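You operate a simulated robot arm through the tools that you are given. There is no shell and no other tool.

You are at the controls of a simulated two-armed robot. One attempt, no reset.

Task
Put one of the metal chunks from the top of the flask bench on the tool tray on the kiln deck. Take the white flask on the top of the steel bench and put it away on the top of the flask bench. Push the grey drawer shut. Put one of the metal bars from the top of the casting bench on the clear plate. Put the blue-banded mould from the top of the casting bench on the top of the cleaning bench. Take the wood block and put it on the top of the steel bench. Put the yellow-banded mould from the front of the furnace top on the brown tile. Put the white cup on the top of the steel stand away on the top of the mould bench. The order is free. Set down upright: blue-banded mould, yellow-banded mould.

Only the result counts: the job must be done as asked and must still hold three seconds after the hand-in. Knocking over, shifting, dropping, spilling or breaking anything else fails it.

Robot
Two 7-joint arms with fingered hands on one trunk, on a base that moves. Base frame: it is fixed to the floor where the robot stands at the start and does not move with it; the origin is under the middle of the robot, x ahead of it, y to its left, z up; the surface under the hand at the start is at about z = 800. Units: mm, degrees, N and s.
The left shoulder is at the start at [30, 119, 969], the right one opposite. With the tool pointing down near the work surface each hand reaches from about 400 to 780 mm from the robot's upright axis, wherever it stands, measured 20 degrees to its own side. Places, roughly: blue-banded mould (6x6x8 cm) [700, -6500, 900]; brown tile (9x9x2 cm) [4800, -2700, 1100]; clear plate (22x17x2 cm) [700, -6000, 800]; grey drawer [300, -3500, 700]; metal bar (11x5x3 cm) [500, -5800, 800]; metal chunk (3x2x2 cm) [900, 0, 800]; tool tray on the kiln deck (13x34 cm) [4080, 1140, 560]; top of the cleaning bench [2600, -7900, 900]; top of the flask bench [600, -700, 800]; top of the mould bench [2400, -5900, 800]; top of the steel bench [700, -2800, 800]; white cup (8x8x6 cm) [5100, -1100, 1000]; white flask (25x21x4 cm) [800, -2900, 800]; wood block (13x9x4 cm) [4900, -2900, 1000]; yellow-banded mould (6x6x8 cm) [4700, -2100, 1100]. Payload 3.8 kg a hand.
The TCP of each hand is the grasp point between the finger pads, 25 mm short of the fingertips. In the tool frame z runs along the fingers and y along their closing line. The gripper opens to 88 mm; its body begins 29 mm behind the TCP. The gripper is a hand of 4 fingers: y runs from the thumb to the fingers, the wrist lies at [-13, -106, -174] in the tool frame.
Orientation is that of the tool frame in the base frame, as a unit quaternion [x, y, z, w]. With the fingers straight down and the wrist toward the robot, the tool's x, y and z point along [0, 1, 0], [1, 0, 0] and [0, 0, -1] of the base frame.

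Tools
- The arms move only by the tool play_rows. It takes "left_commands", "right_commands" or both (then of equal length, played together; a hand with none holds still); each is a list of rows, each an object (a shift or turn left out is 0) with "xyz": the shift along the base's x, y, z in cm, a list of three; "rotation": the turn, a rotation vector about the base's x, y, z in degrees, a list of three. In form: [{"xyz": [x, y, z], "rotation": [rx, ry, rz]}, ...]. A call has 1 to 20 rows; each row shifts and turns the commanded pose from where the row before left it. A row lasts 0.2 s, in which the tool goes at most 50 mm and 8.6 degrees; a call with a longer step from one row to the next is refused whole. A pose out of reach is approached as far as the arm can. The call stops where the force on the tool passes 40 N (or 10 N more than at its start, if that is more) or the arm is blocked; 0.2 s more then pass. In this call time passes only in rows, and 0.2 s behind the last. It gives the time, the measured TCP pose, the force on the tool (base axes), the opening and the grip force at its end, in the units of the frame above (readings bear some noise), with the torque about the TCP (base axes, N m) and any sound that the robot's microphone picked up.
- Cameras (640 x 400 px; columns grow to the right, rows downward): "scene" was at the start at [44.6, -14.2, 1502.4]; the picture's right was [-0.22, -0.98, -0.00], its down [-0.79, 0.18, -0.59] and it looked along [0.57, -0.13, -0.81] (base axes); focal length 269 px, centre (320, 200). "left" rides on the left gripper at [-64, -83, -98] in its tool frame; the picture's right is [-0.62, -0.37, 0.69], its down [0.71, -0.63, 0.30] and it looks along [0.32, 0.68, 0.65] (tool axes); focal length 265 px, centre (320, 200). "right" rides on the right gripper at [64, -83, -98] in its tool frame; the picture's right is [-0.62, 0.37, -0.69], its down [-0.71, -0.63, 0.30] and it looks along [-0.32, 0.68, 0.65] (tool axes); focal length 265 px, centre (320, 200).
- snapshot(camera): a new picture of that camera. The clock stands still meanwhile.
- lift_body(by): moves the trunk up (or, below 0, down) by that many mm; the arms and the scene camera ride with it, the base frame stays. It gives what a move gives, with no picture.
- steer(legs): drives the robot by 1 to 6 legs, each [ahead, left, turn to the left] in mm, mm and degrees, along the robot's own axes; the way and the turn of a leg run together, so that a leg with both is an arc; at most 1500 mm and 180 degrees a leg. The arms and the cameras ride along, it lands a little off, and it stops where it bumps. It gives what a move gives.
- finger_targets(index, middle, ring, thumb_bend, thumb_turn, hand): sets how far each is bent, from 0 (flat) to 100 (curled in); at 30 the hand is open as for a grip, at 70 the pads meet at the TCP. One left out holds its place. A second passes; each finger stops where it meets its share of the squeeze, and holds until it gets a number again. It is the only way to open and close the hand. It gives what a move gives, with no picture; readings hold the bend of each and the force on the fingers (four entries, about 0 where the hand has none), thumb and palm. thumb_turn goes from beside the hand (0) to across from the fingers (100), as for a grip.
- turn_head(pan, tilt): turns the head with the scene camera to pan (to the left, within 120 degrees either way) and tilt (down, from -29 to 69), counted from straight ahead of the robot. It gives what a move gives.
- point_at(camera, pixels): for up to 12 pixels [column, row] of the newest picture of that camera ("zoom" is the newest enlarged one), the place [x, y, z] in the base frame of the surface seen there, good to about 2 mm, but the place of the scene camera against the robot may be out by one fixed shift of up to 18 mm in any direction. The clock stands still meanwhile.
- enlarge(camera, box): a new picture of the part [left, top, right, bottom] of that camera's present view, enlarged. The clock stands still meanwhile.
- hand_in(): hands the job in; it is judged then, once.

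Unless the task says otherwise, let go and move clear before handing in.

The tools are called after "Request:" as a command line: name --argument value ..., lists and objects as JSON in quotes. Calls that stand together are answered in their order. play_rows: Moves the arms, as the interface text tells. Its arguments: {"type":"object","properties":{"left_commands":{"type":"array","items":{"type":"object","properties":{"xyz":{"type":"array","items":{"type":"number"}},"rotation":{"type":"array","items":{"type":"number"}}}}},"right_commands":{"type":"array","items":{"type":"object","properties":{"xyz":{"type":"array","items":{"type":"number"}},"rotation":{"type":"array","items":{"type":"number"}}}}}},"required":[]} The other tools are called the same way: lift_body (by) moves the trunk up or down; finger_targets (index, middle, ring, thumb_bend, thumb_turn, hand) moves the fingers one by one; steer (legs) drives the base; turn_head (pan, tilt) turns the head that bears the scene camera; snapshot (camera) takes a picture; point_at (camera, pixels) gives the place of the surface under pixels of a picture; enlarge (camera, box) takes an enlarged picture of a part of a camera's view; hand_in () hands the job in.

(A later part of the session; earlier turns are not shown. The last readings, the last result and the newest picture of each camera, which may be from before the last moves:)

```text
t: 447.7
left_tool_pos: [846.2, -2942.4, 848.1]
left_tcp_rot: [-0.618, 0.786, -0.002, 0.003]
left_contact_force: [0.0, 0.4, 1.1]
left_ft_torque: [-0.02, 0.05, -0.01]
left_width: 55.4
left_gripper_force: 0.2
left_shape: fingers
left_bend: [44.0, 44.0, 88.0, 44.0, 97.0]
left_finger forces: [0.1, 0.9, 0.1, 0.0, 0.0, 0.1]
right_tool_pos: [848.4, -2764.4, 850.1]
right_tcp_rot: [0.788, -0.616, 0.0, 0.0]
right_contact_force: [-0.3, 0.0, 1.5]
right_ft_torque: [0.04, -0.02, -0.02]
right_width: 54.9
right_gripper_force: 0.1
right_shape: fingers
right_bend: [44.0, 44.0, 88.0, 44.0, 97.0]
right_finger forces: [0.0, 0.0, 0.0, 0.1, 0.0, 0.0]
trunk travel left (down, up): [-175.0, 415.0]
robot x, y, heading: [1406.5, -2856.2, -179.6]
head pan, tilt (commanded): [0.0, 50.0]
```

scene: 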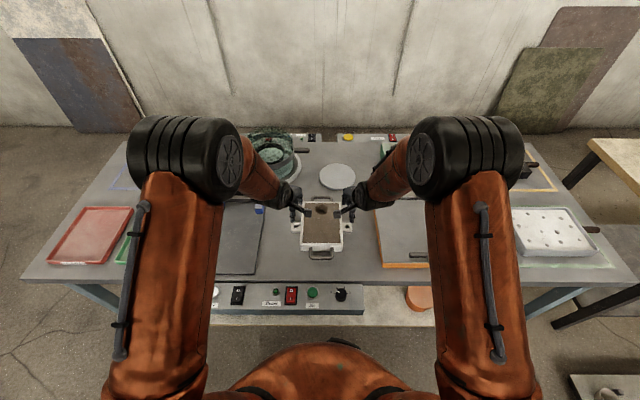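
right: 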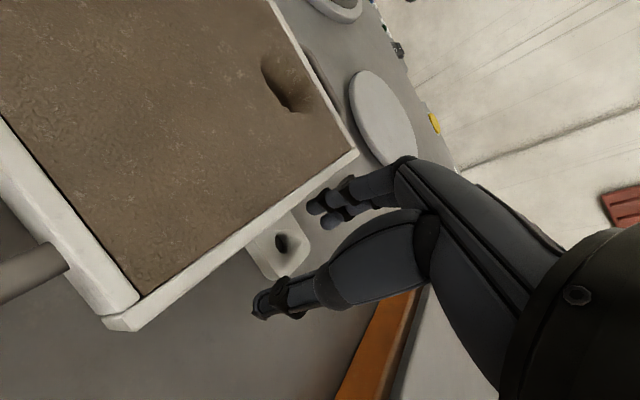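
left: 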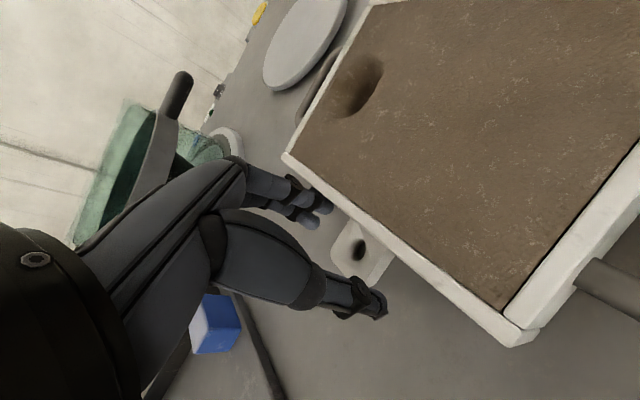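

Tips are at the table surface. Now closing: left then right, lightly first.

Request:
finger_targets --hand "left" --index 54 --middle 54 --thumb_bend 54

Request:
finger_targets --hand "right" --index 54 --middle 54 --thumb_bend 54

Request:
enlarge --camera "left" --box '[230, 140, 450, 340]'

Request:
enlarge --camera "right" --box '[190, 140, 410, 340]'

```text
t: 448.7
left_tool_pos: [846.8, -2942.9, 848.9]
left_tcp_rot: [-0.618, 0.786, -0.003, 0.002]
left_contact_force: [-1.2, -0.5, 2.2]
left_ft_torque: [0.0, 0.1, 0.01]
left_width: 34.8
left_gripper_force: 1.9
left_shape: fingers
left_bend: [53.0, 53.0, 88.0, 54.0, 97.0]
left_finger forces: [1.1, 2.5, 0.0, 0.0, 0.1, 0.0]
right_tool_pos: [848.6, -2764.8, 850.0]
right_tcp_rot: [0.787, -0.617, -0.001, 0.001]
right_contact_force: [-0.8, -0.4, 0.0]
right_ft_torque: [0.01, -0.04, 0.03]
right_width: 55.0
right_gripper_force: 0.1
right_shape: fingers
right_bend: [44.0, 44.0, 88.0, 44.0, 97.0]
right_finger forces: [0.0, 0.0, 0.1, 0.1, 0.1, 0.0]
trunk travel left (down, up): [-175.0, 415.0]
robot x, y, heading: [1407.0, -2854.3, -179.4]
head pan, tilt (commanded): [0.0, 50.0]
```

```text
t: 449.7
left_tool_pos: [847.2, -2940.6, 848.5]
left_tcp_rot: [-0.617, 0.787, -0.003, 0.002]
left_contact_force: [-2.1, -0.1, 3.6]
left_ft_torque: [0.0, 0.19, 0.0]
left_width: 35.0
left_gripper_force: 2.8
left_shape: fingers
left_bend: [53.0, 53.0, 88.0, 54.0, 97.0]
left_finger forces: [1.0, 3.6, 0.0, 0.1, 0.1, 0.0]
right_tool_pos: [848.2, -2764.6, 850.8]
right_tcp_rot: [0.787, -0.617, -0.001, 0.001]
right_contact_force: [-1.1, -0.5, 0.1]
right_ft_torque: [0.0, 0.06, 0.01]
right_width: 35.4
right_gripper_force: 1.3
right_shape: fingers
right_bend: [52.0, 54.0, 88.0, 54.0, 97.0]
right_finger forces: [1.3, 0.0, 0.0, 0.0, 0.0, 0.0]
trunk travel left (down, up): [-175.0, 415.0]
robot x, y, heading: [1403.3, -2854.6, -179.6]
head pan, tilt (commanded): [0.0, 50.0]
```

```text
2.00 times, centred on (340, 240) of left
```

zoom: 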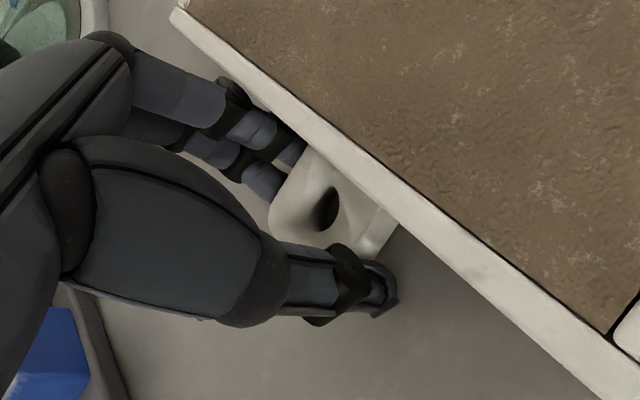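

```text
2.00 times, centred on (300, 240) of right
```

zoom: 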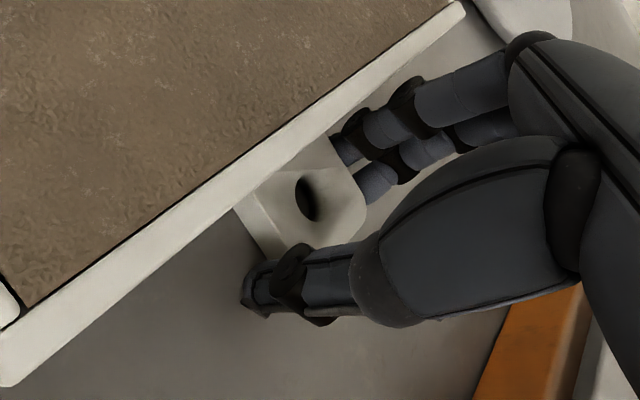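

Fingers are touching the far faces; thumbs nearly so. I'll tighten both hands in stages.

Request:
finger_targets --hand "left" --index 62 --middle 60 --thumb_bend 64

Request:
finger_targets --hand "right" --index 62 --middle 62 --thumb_bend 64

Request:
finger_targets --hand "left" --index 72 --middle 70 --thumb_bend 78

Request:
finger_targets --hand "right" --index 72 --middle 72 --thumb_bend 78

Request:
enlarge --camera "left" --box '[230, 140, 450, 340]'

Request:
enlarge --camera "right" --box '[190, 140, 410, 340]'

```text
t: 450.7
left_tool_pos: [847.2, -2940.5, 849.1]
left_tcp_rot: [-0.618, 0.786, -0.003, 0.003]
left_contact_force: [-2.8, 0.0, 3.3]
left_ft_torque: [0.04, 0.14, 0.02]
left_width: 30.1
left_gripper_force: 7.3
left_shape: fingers
left_bend: [54.0, 57.0, 88.0, 58.0, 97.0]
left_finger forces: [5.3, 5.4, 0.1, 0.0, 4.2, 0.1]
right_tool_pos: [847.1, -2764.6, 849.8]
right_tcp_rot: [0.788, -0.616, -0.002, 0.0]
right_contact_force: [-1.1, 0.0, -0.3]
right_ft_torque: [-0.03, 0.05, -0.03]
right_width: 35.2
right_gripper_force: 0.5
right_shape: fingers
right_bend: [52.0, 54.0, 88.0, 54.0, 97.0]
right_finger forces: [1.1, 0.1, 0.0, 0.1, 0.1, 0.1]
trunk travel left (down, up): [-175.0, 415.0]
robot x, y, heading: [1404.5, -2856.2, -179.6]
head pan, tilt (commanded): [0.0, 50.0]
```

```text
t: 451.7
left_tool_pos: [845.7, -2942.1, 848.0]
left_tcp_rot: [-0.618, 0.786, -0.002, 0.002]
left_contact_force: [-2.8, -0.4, 6.2]
left_ft_torque: [0.04, 0.16, 0.01]
left_width: 30.2
left_gripper_force: 8.0
left_shape: fingers
left_bend: [54.0, 57.0, 88.0, 58.0, 97.0]
left_finger forces: [4.7, 5.7, 0.1, 0.0, 5.0, 0.0]
right_tool_pos: [846.9, -2764.0, 849.9]
right_tcp_rot: [0.788, -0.616, -0.001, 0.0]
right_contact_force: [-3.1, -0.1, 0.1]
right_ft_torque: [0.01, 0.08, -0.02]
right_width: 30.4
right_gripper_force: 6.6
right_shape: fingers
right_bend: [54.0, 58.0, 88.0, 57.0, 97.0]
right_finger forces: [5.0, 3.0, 0.0, 0.1, 4.7, 0.1]
trunk travel left (down, up): [-175.0, 415.0]
robot x, y, heading: [1404.8, -2856.2, -179.5]
head pan, tilt (commanded): [0.0, 50.0]
```

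```text
t: 452.7
left_tool_pos: [845.5, -2941.7, 848.7]
left_tcp_rot: [-0.617, 0.787, -0.002, 0.003]
left_contact_force: [-4.4, 0.0, 4.8]
left_ft_torque: [0.0, 0.29, -0.04]
left_width: 28.5
left_gripper_force: 17.0
left_shape: fingers
left_bend: [56.0, 60.0, 88.0, 58.0, 97.0]
left_finger forces: [8.9, 13.1, 0.0, 0.1, 12.7, 0.0]
right_tool_pos: [846.0, -2764.7, 850.5]
right_tcp_rot: [0.787, -0.617, -0.001, 0.0]
right_contact_force: [-2.0, 0.0, -0.2]
right_ft_torque: [-0.01, 0.0, 0.02]
right_width: 30.3
right_gripper_force: 5.3
right_shape: fingers
right_bend: [54.0, 59.0, 88.0, 57.0, 97.0]
right_finger forces: [4.4, 2.6, 0.0, 0.0, 5.5, 0.0]
trunk travel left (down, up): [-175.0, 415.0]
robot x, y, heading: [1404.0, -2855.0, -179.7]
head pan, tilt (commanded): [0.0, 50.0]
```

```text
t: 453.7
left_tool_pos: [846.3, -2941.5, 849.7]
left_tcp_rot: [-0.618, 0.786, -0.002, 0.003]
left_contact_force: [-2.8, 1.0, 6.6]
left_ft_torque: [-0.03, 0.27, -0.06]
left_width: 28.6
left_gripper_force: 18.0
left_shape: fingers
left_bend: [56.0, 60.0, 88.0, 58.0, 97.0]
left_finger forces: [7.8, 13.8, 0.1, 0.1, 13.2, 0.1]
right_tool_pos: [848.3, -2763.7, 849.6]
right_tcp_rot: [0.788, -0.616, -0.001, 0.001]
right_contact_force: [-3.6, -0.5, 0.2]
right_ft_torque: [-0.02, 0.03, 0.03]
right_width: 28.7
right_gripper_force: 14.6
right_shape: fingers
right_bend: [57.0, 61.0, 88.0, 57.0, 96.0]
right_finger forces: [8.6, 7.3, 0.1, 0.0, 13.1, 0.0]
trunk travel left (down, up): [-175.0, 415.0]
robot x, y, heading: [1405.5, -2851.0, -179.8]
head pan, tilt (commanded): [0.0, 50.0]
```

```text
2.00 times, centred on (340, 240) of left
```

zoom: 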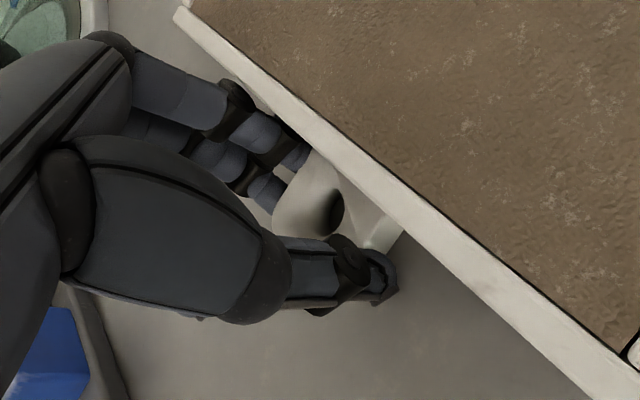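

```text
2.00 times, centred on (300, 240) of right
```

zoom: 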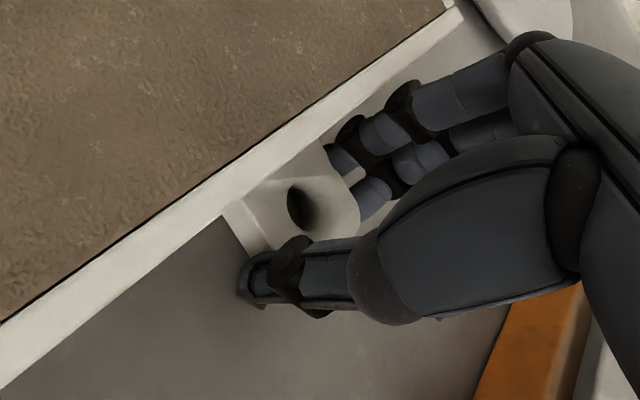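

Both lugs are pinched with ~13–18 N. I'll increase the squeeze a bit further before lifting.

Request:
finger_targets --hand "left" --index 84 --middle 76 --thumb_bend 95

Request:
finger_targets --hand "right" --index 84 --middle 82 --thumb_bend 95

Request:
play_rows --left_commands '[{"xyz": [0, 0, 0.3]}, {"xyz": [0, 0, 0.4]}, {"xyz": [0, 0, 0.5]}]' --right_commands '[{"xyz": [0, 0, 0.3]}, {"xyz": [0, 0, 0.4]}, {"xyz": [0, 0, 0.5]}]'

Request:
snapshot --camera "left"

Request:
snapshot --camera "right"

```text
t: 454.7
left_tool_pos: [847.4, -2941.7, 847.6]
left_tcp_rot: [-0.618, 0.786, -0.003, 0.003]
left_contact_force: [-3.1, 1.4, 0.0]
left_ft_torque: [0.02, -0.04, -0.02]
left_width: 28.6
left_gripper_force: 14.0
left_shape: fingers
left_bend: [57.0, 61.0, 88.0, 57.0, 96.0]
left_finger forces: [8.7, 7.2, 0.0, 0.0, 12.8, 0.1]
right_tool_pos: [847.9, -2763.5, 848.7]
right_tcp_rot: [0.787, -0.616, 0.0, 0.001]
right_contact_force: [0.7, -0.8, -0.1]
right_ft_torque: [-0.02, -0.05, 0.05]
right_width: 28.1
right_gripper_force: 13.7
right_shape: fingers
right_bend: [58.0, 62.0, 88.0, 57.0, 96.0]
right_finger forces: [7.3, 6.5, 0.1, 0.1, 14.4, 0.0]
trunk travel left (down, up): [-175.0, 415.0]
robot x, y, heading: [1406.1, -2855.6, -179.1]
head pan, tilt (commanded): [0.0, 50.0]
```

```text
t: 455.7
left_tool_pos: [847.2, -2941.7, 847.6]
left_tcp_rot: [-0.618, 0.786, -0.003, 0.003]
left_contact_force: [0.6, 1.8, -1.1]
left_ft_torque: [-0.01, -0.07, -0.02]
left_width: 28.6
left_gripper_force: 13.7
left_shape: fingers
left_bend: [58.0, 62.0, 88.0, 57.0, 96.0]
left_finger forces: [7.2, 6.3, 0.0, 0.0, 14.1, 0.1]
right_tool_pos: [847.9, -2765.1, 849.4]
right_tcp_rot: [0.788, -0.616, -0.001, 0.0]
right_contact_force: [-2.2, -1.0, 0.4]
right_ft_torque: [-0.04, -0.01, 0.0]
right_width: 28.5
right_gripper_force: 14.6
right_shape: fingers
right_bend: [59.0, 64.0, 88.0, 55.0, 96.0]
right_finger forces: [8.2, 7.4, 0.0, 0.0, 13.2, 0.0]
trunk travel left (down, up): [-175.0, 415.0]
robot x, y, heading: [1407.7, -2854.7, -179.7]
head pan, tilt (commanded): [0.0, 50.0]
```

```text
t: 456.5
left_tool_pos: [847.6, -2941.6, 860.1]
left_tcp_rot: [-0.617, 0.787, -0.003, 0.003]
left_contact_force: [-0.1, 2.7, -6.6]
left_ft_torque: [0.06, 0.08, -0.04]
left_width: 28.5
left_gripper_force: 12.8
left_shape: fingers
left_bend: [58.0, 62.0, 88.0, 57.0, 96.0]
left_finger forces: [7.2, 6.3, 0.0, 0.0, 13.7, 0.0]
right_tool_pos: [846.0, -2764.9, 860.8]
right_tcp_rot: [0.787, -0.616, 0.0, 0.0]
right_contact_force: [0.4, -1.8, -7.2]
right_ft_torque: [-0.03, 0.03, 0.02]
right_width: 29.0
right_gripper_force: 13.5
right_shape: fingers
right_bend: [60.0, 65.0, 88.0, 55.0, 95.0]
right_finger forces: [7.5, 6.5, 0.0, 0.1, 13.9, 0.1]
trunk travel left (down, up): [-175.0, 415.0]
robot x, y, heading: [1405.5, -2853.2, -179.4]
head pan, tilt (commanded): [0.0, 50.0]
```

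```text
taken
```

left: 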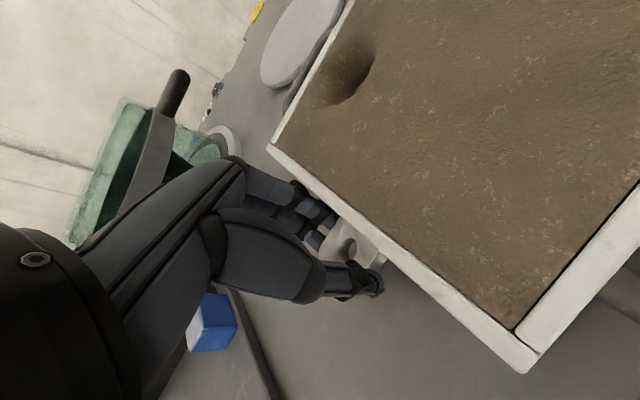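

```text
taken
```

right: 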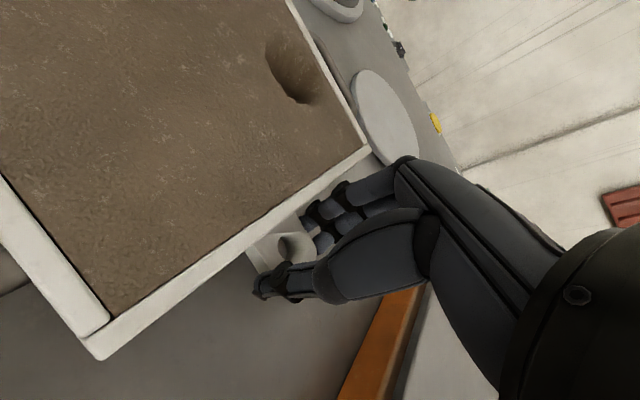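

The flask is lifting: −6.6 N and −7.2 N on the hands (≈1.4 kg). I'll check its level from both cameras.

Request:
point_at --camera "left" --pixels '[[280, 148], [350, 205], [430, 270], [515, 360], [450, 100], [560, 200]]'

Request:
point_at --camera "right" --pixels '[[360, 152], [300, 190], [200, 265], [105, 345], [200, 100], [60, 180]]'

```text
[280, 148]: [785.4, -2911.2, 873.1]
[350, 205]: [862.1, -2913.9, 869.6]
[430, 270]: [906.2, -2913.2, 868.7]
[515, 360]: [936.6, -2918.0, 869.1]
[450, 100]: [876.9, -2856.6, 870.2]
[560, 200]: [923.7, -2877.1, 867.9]
```

```text
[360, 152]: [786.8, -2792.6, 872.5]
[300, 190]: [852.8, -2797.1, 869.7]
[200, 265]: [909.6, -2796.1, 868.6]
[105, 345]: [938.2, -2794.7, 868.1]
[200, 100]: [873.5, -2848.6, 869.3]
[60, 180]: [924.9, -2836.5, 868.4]
```

The flask is up ~10 mm and nearly level (≈1.7° tilt). I'll lift slowly another 4 cm and re-check.

Request:
play_rows --left_commands '[{"xyz": [0, 0, 0.8]}, {"xyz": [0, 0, 1]}, {"xyz": [0, 0, 1]}, {"xyz": [0, 0, 1]}, {"xyz": [0, 0, 0.5]}]' --right_commands '[{"xyz": [0, 0, 0.8]}, {"xyz": [0, 0, 1]}, {"xyz": [0, 0, 1]}, {"xyz": [0, 0, 1]}, {"xyz": [0, 0, 0.5]}]'

Request:
snapshot --camera "left"

Request:
point_at --camera "left" --pixels '[[280, 148], [350, 205], [430, 270], [515, 360], [450, 100], [560, 200]]'

Request:
snapshot --camera "right"

Request:
point_at --camera "right" --pixels '[[360, 152], [300, 190], [200, 265], [105, 345], [200, 100], [60, 180]]'

```text
t: 457.7
left_tool_pos: [845.6, -2941.7, 905.3]
left_tcp_rot: [-0.617, 0.787, -0.003, 0.003]
left_contact_force: [-0.1, 2.4, -7.1]
left_ft_torque: [0.09, 0.03, -0.04]
left_width: 28.5
left_gripper_force: 13.6
left_shape: fingers
left_bend: [59.0, 62.0, 88.0, 57.0, 96.0]
left_finger forces: [7.3, 6.2, 0.0, 0.0, 13.7, 0.1]
right_tool_pos: [846.3, -2763.1, 904.5]
right_tcp_rot: [0.787, -0.617, -0.001, 0.001]
right_contact_force: [-0.9, -3.7, -6.9]
right_ft_torque: [-0.05, 0.06, 0.02]
right_width: 28.5
right_gripper_force: 13.5
right_shape: fingers
right_bend: [60.0, 65.0, 88.0, 55.0, 95.0]
right_finger forces: [7.2, 6.6, 0.0, 0.0, 13.9, 0.0]
trunk travel left (down, up): [-175.0, 415.0]
robot x, y, heading: [1407.6, -2855.8, -179.6]
head pan, tilt (commanded): [0.0, 50.0]
```

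```text
taken
```

left: 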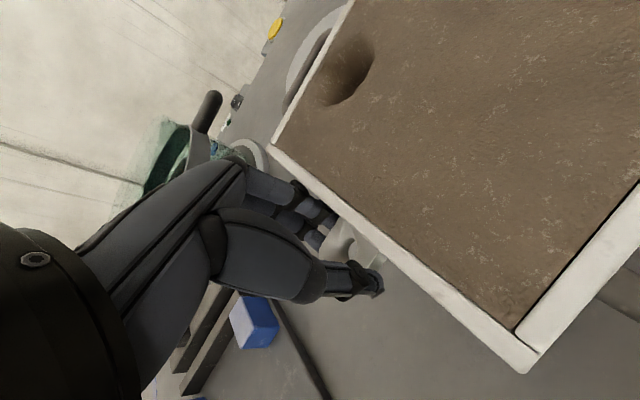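

```text
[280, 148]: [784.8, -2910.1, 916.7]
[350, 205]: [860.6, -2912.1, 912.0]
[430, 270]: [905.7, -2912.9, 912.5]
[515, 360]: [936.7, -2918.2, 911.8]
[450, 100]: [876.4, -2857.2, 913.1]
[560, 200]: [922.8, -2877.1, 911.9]
```

```text
taken
```

right: 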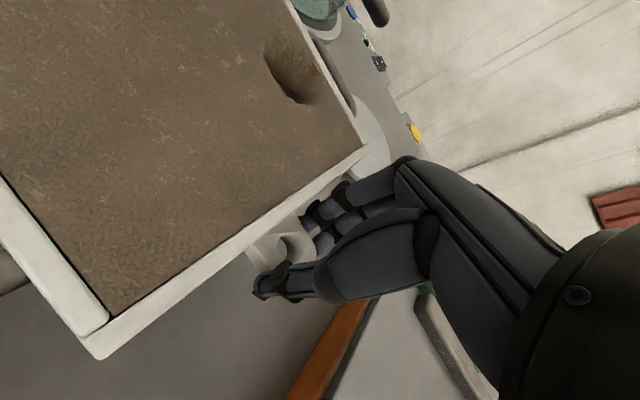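

```text
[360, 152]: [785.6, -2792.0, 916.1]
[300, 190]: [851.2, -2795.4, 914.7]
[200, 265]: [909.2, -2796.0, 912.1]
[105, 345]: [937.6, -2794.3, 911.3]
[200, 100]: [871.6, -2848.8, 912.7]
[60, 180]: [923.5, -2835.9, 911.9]
```

Stable and level (top z≈912–916). I'll raise the trunk 160 mm for clearance, then check the grip before backing off.

Request:
lift_body --by 160

Request:
snapshot --camera "left"

Request:
point_at --camera "left" --pixels '[[280, 148], [350, 205], [430, 270], [515, 360], [450, 100], [560, 200]]'

```text
t: 459.5
left_tool_pos: [845.9, -2941.9, 1062.2]
left_tcp_rot: [-0.618, 0.786, -0.002, 0.003]
left_contact_force: [0.3, 2.9, -7.2]
left_ft_torque: [0.06, 0.04, -0.04]
left_width: 28.6
left_gripper_force: 12.8
left_shape: fingers
left_bend: [59.0, 62.0, 88.0, 57.0, 96.0]
left_finger forces: [7.1, 6.3, 0.0, 0.0, 13.6, 0.1]
right_tool_pos: [847.0, -2764.3, 1063.6]
right_tcp_rot: [0.788, -0.616, 0.0, -0.001]
right_contact_force: [0.6, -2.7, -6.5]
right_ft_torque: [-0.07, 0.03, 0.03]
right_width: 28.5
right_gripper_force: 13.9
right_shape: fingers
right_bend: [60.0, 65.0, 88.0, 55.0, 95.0]
right_finger forces: [7.3, 6.6, 0.0, 0.1, 13.9, 0.0]
trunk travel left (down, up): [-335.0, 255.0]
robot x, y, heading: [1409.3, -2857.0, -179.5]
head pan, tilt (commanded): [0.0, 50.0]
```

```text
taken
```

left: 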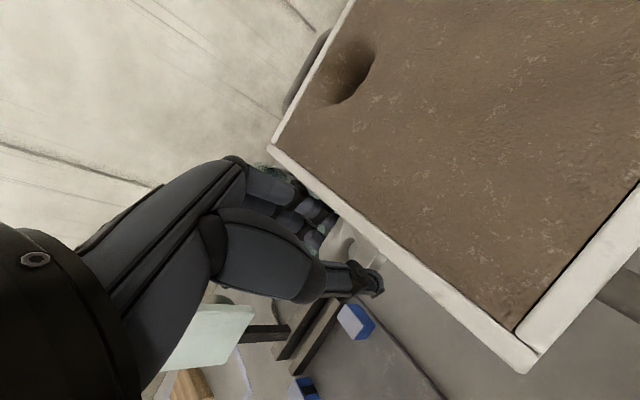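

```text
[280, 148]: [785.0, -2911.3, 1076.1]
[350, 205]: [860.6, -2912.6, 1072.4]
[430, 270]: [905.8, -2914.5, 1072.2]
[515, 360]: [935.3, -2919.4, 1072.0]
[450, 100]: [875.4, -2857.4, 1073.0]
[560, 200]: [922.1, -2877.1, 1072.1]
```

Grip unchanged. I'll back off 125 mm and strafe right 400 mm, with nothing below z≈1030 in the way.

Request:
steer --legs '[[-125, 0, 0], [0, -400, 0]]'

Request:
snapshot --camera "left"

Request:
snapshot --camera "scene"

```text
t: 462.9
left_tool_pos: [966.3, -2538.0, 1063.6]
left_tcp_rot: [-0.618, 0.786, -0.003, 0.003]
left_contact_force: [-0.3, 2.0, -7.3]
left_ft_torque: [0.06, 0.04, -0.04]
left_width: 28.9
left_gripper_force: 13.2
left_shape: fingers
left_bend: [59.0, 62.0, 88.0, 57.0, 96.0]
left_finger forces: [7.1, 6.3, 0.0, 0.1, 13.7, 0.0]
right_tool_pos: [966.5, -2362.1, 1066.1]
right_tcp_rot: [0.789, -0.615, -0.001, 0.001]
right_contact_force: [0.1, -2.4, -6.2]
right_ft_torque: [-0.1, 0.06, 0.05]
right_width: 28.7
right_gripper_force: 13.8
right_shape: fingers
right_bend: [60.0, 65.0, 88.0, 55.0, 95.0]
right_finger forces: [7.3, 6.5, 0.0, 0.1, 14.0, 0.0]
trunk travel left (down, up): [-335.0, 255.0]
robot x, y, heading: [1521.1, -2453.4, -179.6]
head pan, tilt (commanded): [0.0, 50.0]
```

```text
taken
```

left: 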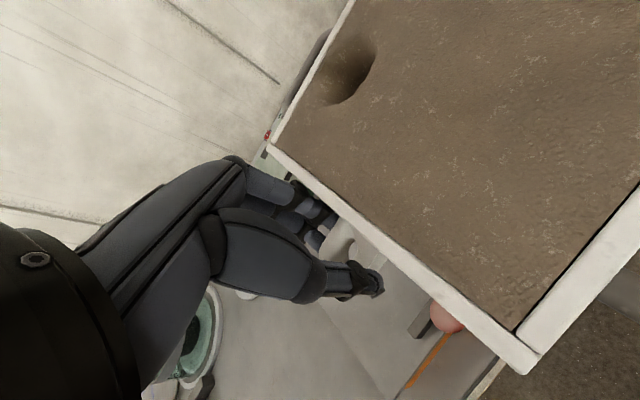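

```text
taken
```

scene: 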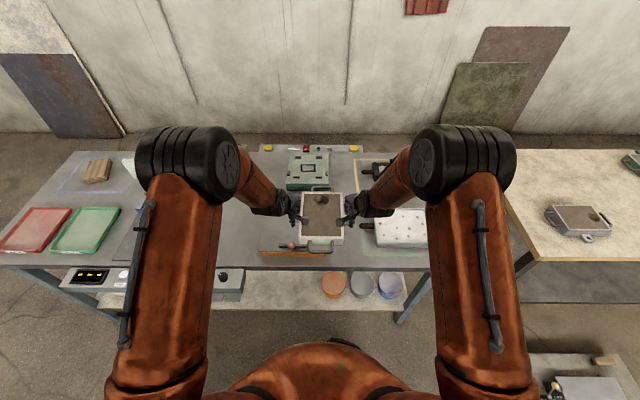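

Everything is stable. Next, the diagonal between the bin and the floor board, then north past the board.

Request:
steer --legs '[[-626, -843, 0], [0, -1150, 0]]'

Request:
snapshot --camera "left"

Request:
snapshot --camera "scene"

```text
t: 473.8
left_tool_pos: [1566.5, -540.7, 1063.1]
left_tcp_rot: [-0.62, 0.785, -0.002, 0.005]
left_contact_force: [0.8, 3.1, -6.9]
left_ft_torque: [0.04, 0.06, -0.06]
left_width: 28.3
left_gripper_force: 13.6
left_shape: fingers
left_bend: [59.0, 62.0, 88.0, 56.0, 96.0]
left_finger forces: [7.0, 6.3, 0.0, 0.1, 13.7, 0.0]
right_tool_pos: [1566.4, -362.6, 1064.1]
right_tcp_rot: [0.789, -0.614, -0.001, 0.001]
right_contact_force: [-0.1, -2.0, -6.2]
right_ft_torque: [-0.06, 0.06, 0.01]
right_width: 28.5
right_gripper_force: 14.4
right_shape: fingers
right_bend: [60.0, 65.0, 88.0, 55.0, 95.0]
right_finger forces: [7.4, 6.5, 0.0, 0.0, 14.1, 0.1]
trunk travel left (down, up): [-335.0, 255.0]
robot x, y, heading: [2127.8, -450.0, -179.0]
head pan, tilt (commanded): [0.0, 50.0]
```

```text
taken
```

left: 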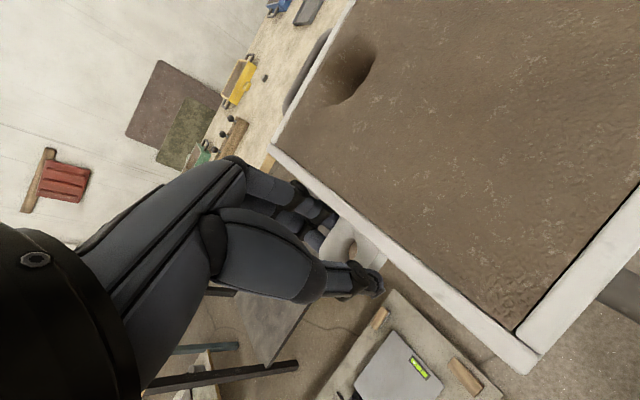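

```text
taken
```

scene: 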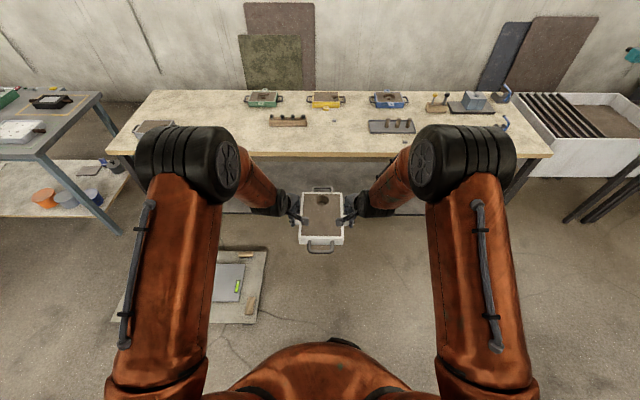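

A clear overview: free bench surface lies between the wood holder (288,121) and the rod tray (390,127). I'll measure that region.

Request:
enlarge --camera "scene" --box '[240, 80, 440, 170]'

Request:
point_at --camera "zoom" --pixels '[[210, 135], [95, 145], [210, 148], [310, 140], [310, 122], [410, 160], [420, 145], [530, 185], [310, 200], [310, 242], [150, 240], [420, 240]]'

```text
3.20 times, centred on (340, 125) of scene
```

zoom: 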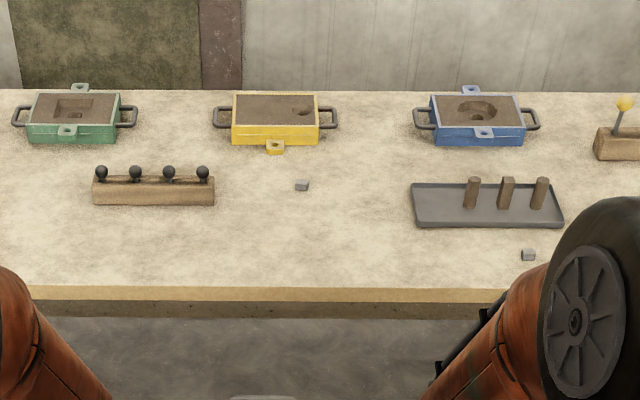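

```text
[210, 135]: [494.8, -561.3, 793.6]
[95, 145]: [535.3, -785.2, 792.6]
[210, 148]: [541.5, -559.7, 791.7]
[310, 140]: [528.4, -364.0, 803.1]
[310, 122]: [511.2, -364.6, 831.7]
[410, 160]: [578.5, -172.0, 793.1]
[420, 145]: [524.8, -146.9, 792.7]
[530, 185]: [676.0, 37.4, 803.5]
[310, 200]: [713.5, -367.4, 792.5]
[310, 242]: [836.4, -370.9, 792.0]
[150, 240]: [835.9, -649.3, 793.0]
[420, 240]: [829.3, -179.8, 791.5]
```

The free zone is y −550…−185, x 700–940 with a chunk at x≈672. I'll set the flask at about (825,−370). Approaching in two stages at the raised height.

Request:
steer --legs '[[600, -80, -1]]'

Request:
snapshot --camera "scene"

Request:
snapshot --camera "left"

Request:
snapshot --camera "right"

```text
t: 477.2
left_tool_pos: [970.4, -453.5, 1063.1]
left_tcp_rot: [-0.613, 0.79, -0.003, 0.003]
left_contact_force: [0.5, 2.7, -6.6]
left_ft_torque: [0.03, 0.06, -0.06]
left_width: 28.4
left_gripper_force: 13.4
left_shape: fingers
left_bend: [59.0, 62.0, 88.0, 56.0, 96.0]
left_finger forces: [7.1, 6.5, 0.0, 0.1, 13.9, 0.0]
right_tool_pos: [972.7, -276.2, 1063.8]
right_tcp_rot: [0.784, -0.621, 0.001, 0.0]
right_contact_force: [-0.1, -2.7, -6.2]
right_ft_torque: [-0.04, 0.05, 0.02]
right_width: 28.7
right_gripper_force: 14.1
right_shape: fingers
right_bend: [60.0, 65.0, 88.0, 55.0, 95.0]
right_finger forces: [7.4, 6.6, 0.0, 0.1, 13.9, 0.1]
trunk travel left (down, up): [-335.0, 255.0]
robot x, y, heading: [1527.3, -373.6, 179.7]
head pan, tilt (commanded): [0.0, 50.0]
```

```text
taken
```

scene: 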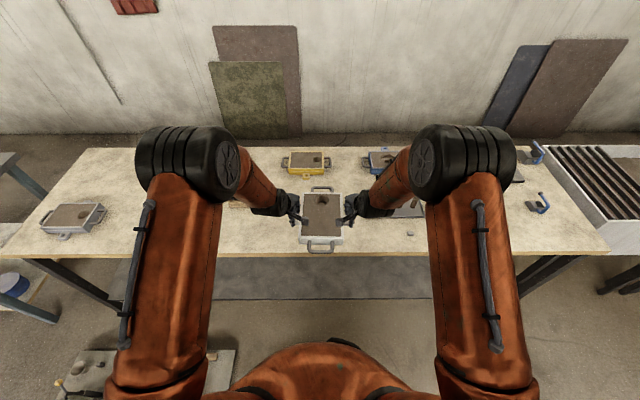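

```text
taken
```

left: 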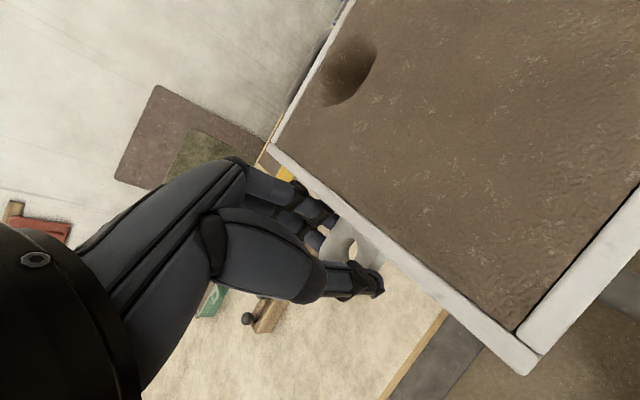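

```text
taken
```

right: 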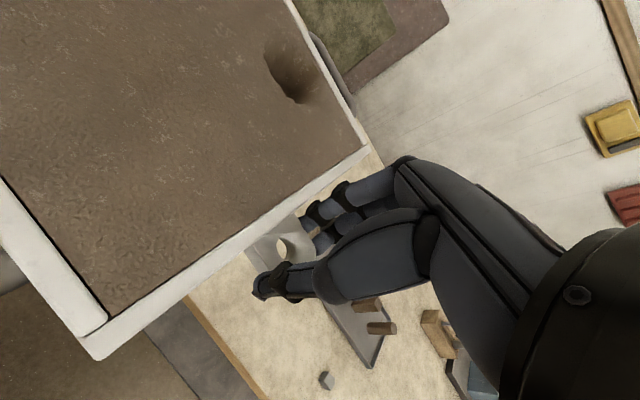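

The flask is centred at ≈(971,−365). I'll drive 146 mm ahead, then verify positions.

Request:
steer --legs '[[146, 3, 0.3]]'

Request:
snapshot --camera "right"

Request:
snapshot --camera "left"

Request:
snapshot --camera "scene"

```text
t: 478.5
left_tool_pos: [825.1, -458.9, 1063.1]
left_tcp_rot: [-0.615, 0.789, -0.004, 0.004]
left_contact_force: [0.4, 2.9, -6.8]
left_ft_torque: [0.06, 0.06, -0.02]
left_width: 28.6
left_gripper_force: 13.6
left_shape: fingers
left_bend: [59.0, 62.0, 88.0, 56.0, 96.0]
left_finger forces: [7.1, 6.5, 0.1, 0.0, 13.9, 0.1]
right_tool_pos: [826.7, -281.5, 1065.1]
right_tcp_rot: [0.785, -0.619, 0.0, 0.0]
right_contact_force: [-0.1, -2.3, -6.5]
right_ft_torque: [-0.11, 0.06, 0.01]
right_width: 28.7
right_gripper_force: 13.6
right_shape: fingers
right_bend: [60.0, 65.0, 88.0, 55.0, 95.0]
right_finger forces: [7.4, 6.6, 0.0, 0.0, 14.1, 0.0]
trunk travel left (down, up): [-335.0, 255.0]
robot x, y, heading: [1384.1, -376.6, -180.0]
head pan, tilt (commanded): [0.0, 50.0]
```

```text
taken
```

right: 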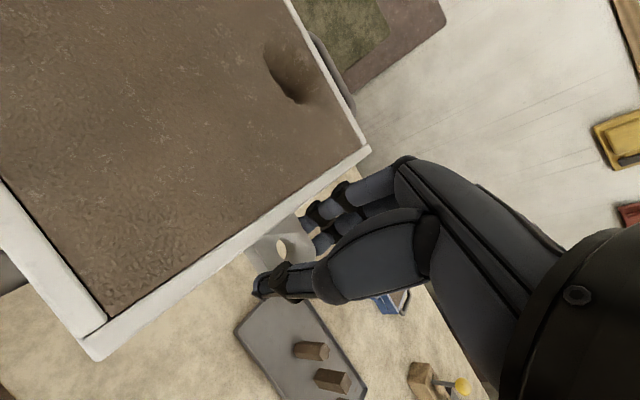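

```text
taken
```

left: 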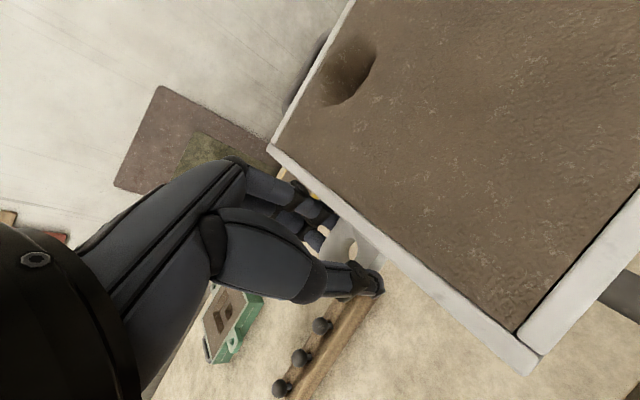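

```text
taken
```

scene: 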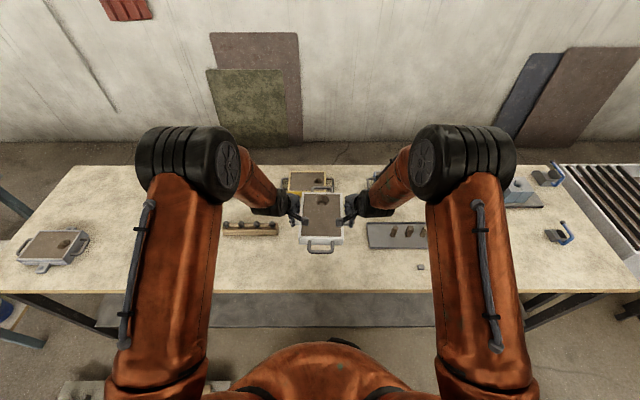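

The flask hovers at (826,−370). I'll confirm clearances to tray and wood holder with the wrist cameras.

Request:
point_at --camera "right" --pixels '[[240, 330], [300, 302], [252, 310], [325, 350], [330, 380], [230, 320], [200, 360]]'

Request:
point_at --camera "left" --pixels '[[372, 303], [350, 305], [325, 325], [380, 320], [420, 330], [240, 340], [400, 380]]'

Request:
point_at --camera "scene" --pixels '[[250, 290], [278, 228], [368, 240], [421, 267], [320, 290], [222, 230]]'

```text
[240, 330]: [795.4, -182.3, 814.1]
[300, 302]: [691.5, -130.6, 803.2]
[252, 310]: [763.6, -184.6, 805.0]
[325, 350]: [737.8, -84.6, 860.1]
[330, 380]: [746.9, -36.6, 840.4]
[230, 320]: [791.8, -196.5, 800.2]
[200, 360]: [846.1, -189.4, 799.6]
```

```text
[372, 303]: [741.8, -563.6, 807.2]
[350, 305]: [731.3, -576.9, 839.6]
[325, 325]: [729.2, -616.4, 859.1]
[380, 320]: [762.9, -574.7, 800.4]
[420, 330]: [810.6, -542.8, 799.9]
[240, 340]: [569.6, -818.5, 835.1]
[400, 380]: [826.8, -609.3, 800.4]
```

```text
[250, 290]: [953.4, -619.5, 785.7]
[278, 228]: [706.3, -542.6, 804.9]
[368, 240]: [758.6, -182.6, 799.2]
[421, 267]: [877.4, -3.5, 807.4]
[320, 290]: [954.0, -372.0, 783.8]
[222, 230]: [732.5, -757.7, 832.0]
```

Clearances are fine (tray left end y≈−185, holder right end y≈−560, edge x≈950). Lowering the trunk 190 mm.

Request:
lift_body --by -190

Request:
snapshot --camera "left"

Request:
snapshot --camera "right"

Request:
point_at --camera "left" --pixels '[[280, 148], [430, 270], [515, 360], [560, 200]]'

Request:
point_at --camera "right" --pixels '[[360, 152], [200, 265], [105, 345], [60, 180], [240, 345], [270, 330]]'

```text
t: 480.6
left_tool_pos: [825.8, -458.0, 874.1]
left_tcp_rot: [-0.615, 0.788, -0.004, 0.004]
left_contact_force: [0.7, 1.5, -6.9]
left_ft_torque: [0.04, 0.03, -0.07]
left_width: 28.7
left_gripper_force: 13.3
left_shape: fingers
left_bend: [59.0, 62.0, 88.0, 56.0, 96.0]
left_finger forces: [7.1, 6.4, 0.1, 0.0, 13.9, 0.0]
right_tool_pos: [828.1, -281.6, 874.7]
right_tcp_rot: [0.785, -0.619, 0.001, -0.001]
right_contact_force: [-0.6, -1.4, -7.1]
right_ft_torque: [-0.07, 0.03, 0.06]
right_width: 28.5
right_gripper_force: 13.8
right_shape: fingers
right_bend: [60.0, 65.0, 88.0, 55.0, 95.0]
right_finger forces: [7.4, 6.6, 0.0, 0.0, 14.0, 0.0]
trunk travel left (down, up): [-145.0, 445.0]
robot x, y, heading: [1386.0, -378.1, -180.0]
head pan, tilt (commanded): [0.0, 50.0]
```

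```text
taken
```

left: 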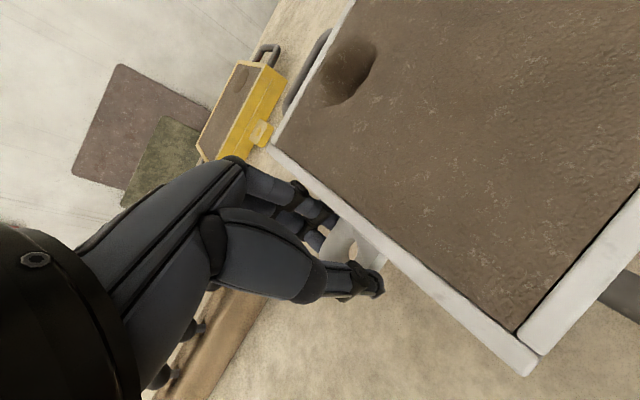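

```text
taken
```

right: 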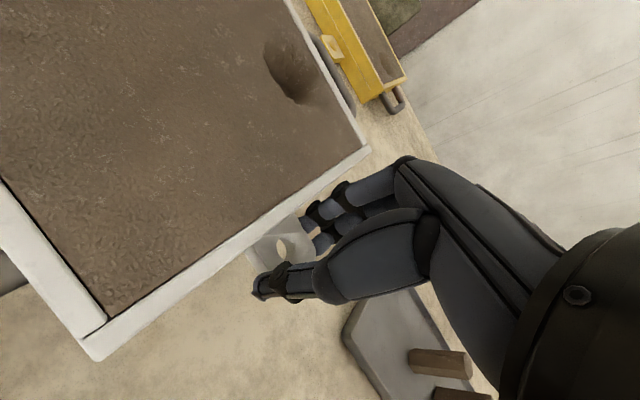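

```text
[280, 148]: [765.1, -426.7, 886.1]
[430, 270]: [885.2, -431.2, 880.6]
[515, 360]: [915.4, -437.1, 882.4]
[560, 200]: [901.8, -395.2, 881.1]
```

```text
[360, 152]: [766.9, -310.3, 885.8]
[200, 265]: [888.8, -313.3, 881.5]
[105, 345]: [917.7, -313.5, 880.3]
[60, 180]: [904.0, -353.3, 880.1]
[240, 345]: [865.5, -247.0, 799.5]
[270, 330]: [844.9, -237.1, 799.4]
```

Level, with ~41 mm to go. Lowering both hands together.

Request:
play_rows --left_commands '[{"xyz": [0, 0, -1]}, {"xyz": [0, 0, -1]}, {"xyz": [0, 0, -1]}, {"xyz": [0, 0, -0.5]}, {"xyz": [0, 0, -0.3]}]' --right_commands '[{"xyz": [0, 0, -1]}, {"xyz": [0, 0, -1]}, {"xyz": [0, 0, -1]}, {"xyz": [0, 0, -0.5]}, {"xyz": [0, 0, -0.3]}]'

```text
t: 481.8
left_tool_pos: [824.4, -459.2, 834.7]
left_tcp_rot: [-0.615, 0.788, -0.003, 0.003]
left_contact_force: [0.5, 1.4, -5.7]
left_ft_torque: [0.06, 0.03, -0.01]
left_width: 28.3
left_gripper_force: 13.9
left_shape: fingers
left_bend: [59.0, 62.0, 88.0, 56.0, 96.0]
left_finger forces: [6.9, 6.4, 0.0, 0.1, 13.7, 0.0]
right_tool_pos: [827.2, -281.7, 835.9]
right_tcp_rot: [0.786, -0.618, 0.0, 0.0]
right_contact_force: [0.2, -2.2, -6.7]
right_ft_torque: [-0.06, 0.05, 0.03]
right_width: 28.5
right_gripper_force: 14.2
right_shape: fingers
right_bend: [60.0, 65.0, 88.0, 55.0, 95.0]
right_finger forces: [7.3, 6.6, 0.1, 0.1, 13.9, 0.0]
trunk travel left (down, up): [-145.0, 445.0]
robot x, y, heading: [1382.5, -376.1, -180.0]
head pan, tilt (commanded): [0.0, 50.0]
```

Request:
play_rows --left_commands '[{"xyz": [0, 0, -0.2]}, {"xyz": [0, 0, -0.2]}, {"xyz": [0, 0, -0.2]}]' --right_commands '[{"xyz": [0, 0, -0.2]}, {"xyz": [0, 0, -0.2]}, {"xyz": [0, 0, -0.2]}]'

```text
t: 482.6
left_tool_pos: [825.1, -458.9, 828.9]
left_tcp_rot: [-0.614, 0.789, -0.003, 0.003]
left_contact_force: [-0.2, 1.9, -4.8]
left_ft_torque: [0.05, -0.06, -0.04]
left_width: 28.5
left_gripper_force: 13.2
left_shape: fingers
left_bend: [59.0, 62.0, 88.0, 56.0, 96.0]
left_finger forces: [7.1, 6.5, 0.0, 0.0, 13.1, 0.0]
right_tool_pos: [826.5, -281.0, 830.8]
right_tcp_rot: [0.786, -0.619, 0.0, -0.001]
right_contact_force: [0.3, -1.3, -4.7]
right_ft_torque: [-0.04, -0.08, 0.03]
right_width: 28.5
right_gripper_force: 14.0
right_shape: fingers
right_bend: [60.0, 65.0, 88.0, 55.0, 95.0]
right_finger forces: [7.3, 6.6, 0.1, 0.0, 13.6, 0.0]
trunk travel left (down, up): [-145.0, 445.0]
robot x, y, heading: [1382.1, -377.3, -180.1]
head pan, tilt (commanded): [0.0, 50.0]
```

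The near edge is starting to bear on the bench. Two more small steps.

Request:
play_rows --left_commands '[{"xyz": [0, 0, -0.15]}, {"xyz": [0, 0, -0.15]}]' --right_commands '[{"xyz": [0, 0, -0.15]}, {"xyz": [0, 0, -0.15]}]'

Request:
snapshot --camera "left"

Request:
point_at --camera "left" --pixels '[[280, 148], [430, 270], [515, 360], [560, 200]]'

```text
t: 483.2
left_tool_pos: [825.5, -458.6, 828.3]
left_tcp_rot: [-0.615, 0.788, -0.002, 0.003]
left_contact_force: [0.0, 0.8, 4.3]
left_ft_torque: [0.04, -0.14, -0.07]
left_width: 28.6
left_gripper_force: 14.8
left_shape: fingers
left_bend: [59.0, 62.0, 88.0, 56.0, 96.0]
left_finger forces: [7.3, 7.0, 0.0, 0.1, 14.0, 0.0]
right_tool_pos: [828.0, -281.5, 830.1]
right_tcp_rot: [0.785, -0.619, -0.002, 0.001]
right_contact_force: [-1.7, -0.6, 3.5]
right_ft_torque: [-0.06, -0.12, 0.04]
right_width: 28.7
right_gripper_force: 13.9
right_shape: fingers
right_bend: [60.0, 65.0, 88.0, 55.0, 95.0]
right_finger forces: [7.7, 7.2, 0.0, 0.1, 13.8, 0.0]
trunk travel left (down, up): [-145.0, 445.0]
robot x, y, heading: [1381.9, -377.0, -179.8]
head pan, tilt (commanded): [0.0, 50.0]
```

```text
taken
```

left: 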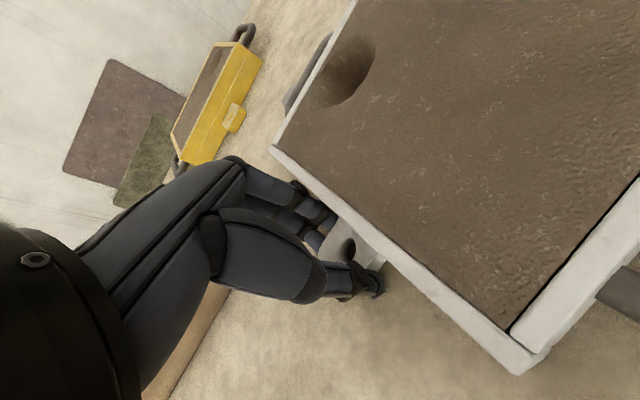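

```text
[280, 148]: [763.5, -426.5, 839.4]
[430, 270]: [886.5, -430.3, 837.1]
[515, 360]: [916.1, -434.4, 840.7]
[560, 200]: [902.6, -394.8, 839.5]
```

The flask rests flat (top z≈839.5 all around). I'll release both hands in stages.

Request:
finger_targets --hand "left" --index 54 --middle 56 --thumb_bend 54

Request:
finger_targets --hand "right" --index 54 --middle 56 --thumb_bend 54

Request:
play_rows --left_commands '[{"xyz": [0, 0, 0.2]}]' --right_commands '[{"xyz": [0, 0, 0.15]}]'

Request:
finger_targets --hand "left" --index 44 --middle 44 --thumb_bend 44

Request:
finger_targets --hand "right" --index 44 --middle 44 --thumb_bend 44

Request:
snapshot --camera "left"

Request:
snapshot --camera "right"

```text
t: 484.2
left_tool_pos: [825.5, -458.0, 827.4]
left_tcp_rot: [-0.615, 0.788, -0.002, 0.002]
left_contact_force: [4.1, 1.5, 15.3]
left_ft_torque: [0.16, 0.14, -0.02]
left_width: 31.8
left_gripper_force: 8.0
left_shape: fingers
left_bend: [57.0, 58.0, 88.0, 52.0, 96.0]
left_finger forces: [10.3, 3.7, 0.0, 0.0, 1.7, 0.0]
right_tool_pos: [827.7, -282.2, 827.5]
right_tcp_rot: [0.785, -0.619, -0.001, 0.001]
right_contact_force: [-5.0, -1.5, 4.3]
right_ft_torque: [-0.06, 0.0, 0.0]
right_width: 28.3
right_gripper_force: 15.1
right_shape: fingers
right_bend: [60.0, 65.0, 88.0, 55.0, 95.0]
right_finger forces: [9.3, 8.6, 0.1, 0.0, 12.6, 0.0]
trunk travel left (down, up): [-145.0, 445.0]
robot x, y, heading: [1386.8, -376.0, -180.1]
head pan, tilt (commanded): [0.0, 50.0]
```

```text
t: 485.2
left_tool_pos: [827.3, -458.6, 828.6]
left_tcp_rot: [-0.615, 0.789, -0.003, 0.002]
left_contact_force: [3.9, 0.6, 14.8]
left_ft_torque: [0.12, 0.16, 0.01]
left_width: 32.0
left_gripper_force: 8.5
left_shape: fingers
left_bend: [57.0, 57.0, 88.0, 52.0, 97.0]
left_finger forces: [9.8, 5.0, 0.0, 0.0, 1.8, 0.0]
right_tool_pos: [829.9, -280.4, 827.7]
right_tcp_rot: [0.785, -0.619, -0.001, 0.0]
right_contact_force: [3.9, -1.5, 1.5]
right_ft_torque: [0.0, -0.06, -0.03]
right_width: 36.7
right_gripper_force: 2.4
right_shape: fingers
right_bend: [54.0, 57.0, 88.0, 51.0, 96.0]
right_finger forces: [0.1, 1.2, 0.1, 0.0, 3.2, 0.1]
trunk travel left (down, up): [-145.0, 445.0]
robot x, y, heading: [1383.6, -376.8, -179.7]
head pan, tilt (commanded): [0.0, 50.0]
```

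```text
t: 485.6
left_tool_pos: [827.0, -459.0, 829.5]
left_tcp_rot: [-0.614, 0.789, -0.003, 0.004]
left_contact_force: [1.4, 0.8, 7.1]
left_ft_torque: [0.05, 0.12, -0.01]
left_width: 32.3
left_gripper_force: 3.4
left_shape: fingers
left_bend: [56.0, 57.0, 88.0, 53.0, 97.0]
left_finger forces: [3.2, 3.6, 0.0, 0.0, 1.1, 0.0]
right_tool_pos: [830.1, -280.5, 829.5]
right_tcp_rot: [0.786, -0.619, 0.0, -0.001]
right_contact_force: [2.1, -1.2, -1.0]
right_ft_torque: [-0.02, -0.03, -0.02]
right_width: 36.9
right_gripper_force: 1.5
right_shape: fingers
right_bend: [54.0, 56.0, 88.0, 51.0, 96.0]
right_finger forces: [0.1, 0.0, 0.0, 0.0, 2.8, 0.0]
trunk travel left (down, up): [-145.0, 445.0]
robot x, y, heading: [1384.6, -373.2, -180.1]
head pan, tilt (commanded): [0.0, 50.0]
```

```text
t: 486.6
left_tool_pos: [826.5, -459.2, 829.0]
left_tcp_rot: [-0.615, 0.789, -0.003, 0.004]
left_contact_force: [1.4, -1.3, 2.6]
left_ft_torque: [-0.01, 0.06, 0.02]
left_width: 54.2
left_gripper_force: 1.6
left_shape: fingers
left_bend: [44.0, 45.0, 88.0, 44.0, 97.0]
left_finger forces: [0.0, 2.7, 0.0, 0.0, 0.0, 0.1]
right_tool_pos: [829.7, -281.7, 829.4]
right_tcp_rot: [0.785, -0.619, 0.0, 0.0]
right_contact_force: [2.9, -1.4, -1.7]
right_ft_torque: [0.0, 0.03, -0.02]
right_width: 37.2
right_gripper_force: 2.0
right_shape: fingers
right_bend: [54.0, 56.0, 88.0, 51.0, 96.0]
right_finger forces: [0.0, 0.0, 0.1, 0.0, 3.3, 0.1]
trunk travel left (down, up): [-145.0, 445.0]
robot x, y, heading: [1388.0, -377.4, -180.1]
head pan, tilt (commanded): [0.0, 50.0]
```

```text
t: 487.6
left_tool_pos: [826.2, -459.4, 829.1]
left_tcp_rot: [-0.615, 0.788, -0.002, 0.003]
left_contact_force: [0.5, -0.1, 1.6]
left_ft_torque: [0.0, 0.09, 0.05]
left_width: 54.2
left_gripper_force: 1.2
left_shape: fingers
left_bend: [44.0, 45.0, 88.0, 44.0, 97.0]
left_finger forces: [0.0, 2.7, 0.0, 0.1, 0.0, 0.1]
right_tool_pos: [828.2, -281.0, 829.9]
right_tcp_rot: [0.785, -0.619, -0.001, 0.0]
right_contact_force: [-0.1, -0.5, 0.4]
right_ft_torque: [0.04, -0.01, 0.0]
right_width: 54.3
right_gripper_force: 0.1
right_shape: fingers
right_bend: [44.0, 44.0, 88.0, 44.0, 97.0]
right_finger forces: [0.0, 0.1, 0.1, 0.0, 0.1, 0.0]
trunk travel left (down, up): [-145.0, 445.0]
robot x, y, heading: [1382.5, -376.5, -179.9]
head pan, tilt (commanded): [0.0, 50.0]
```

```text
taken
```

left: 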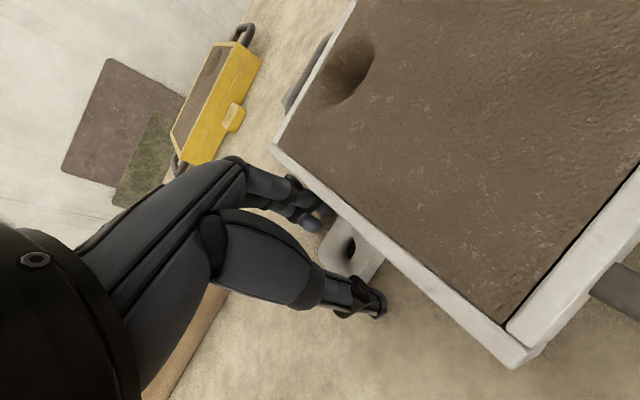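

```text
taken
```

right: 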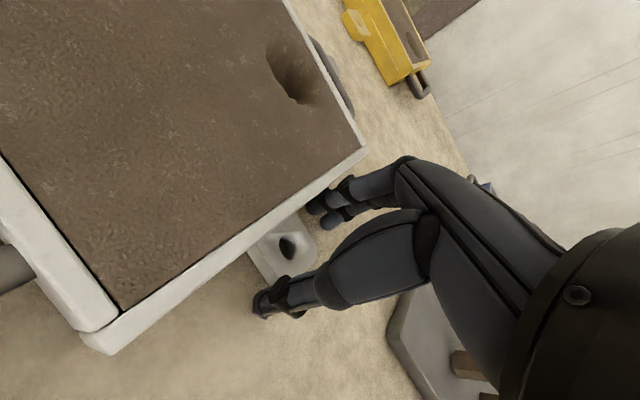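

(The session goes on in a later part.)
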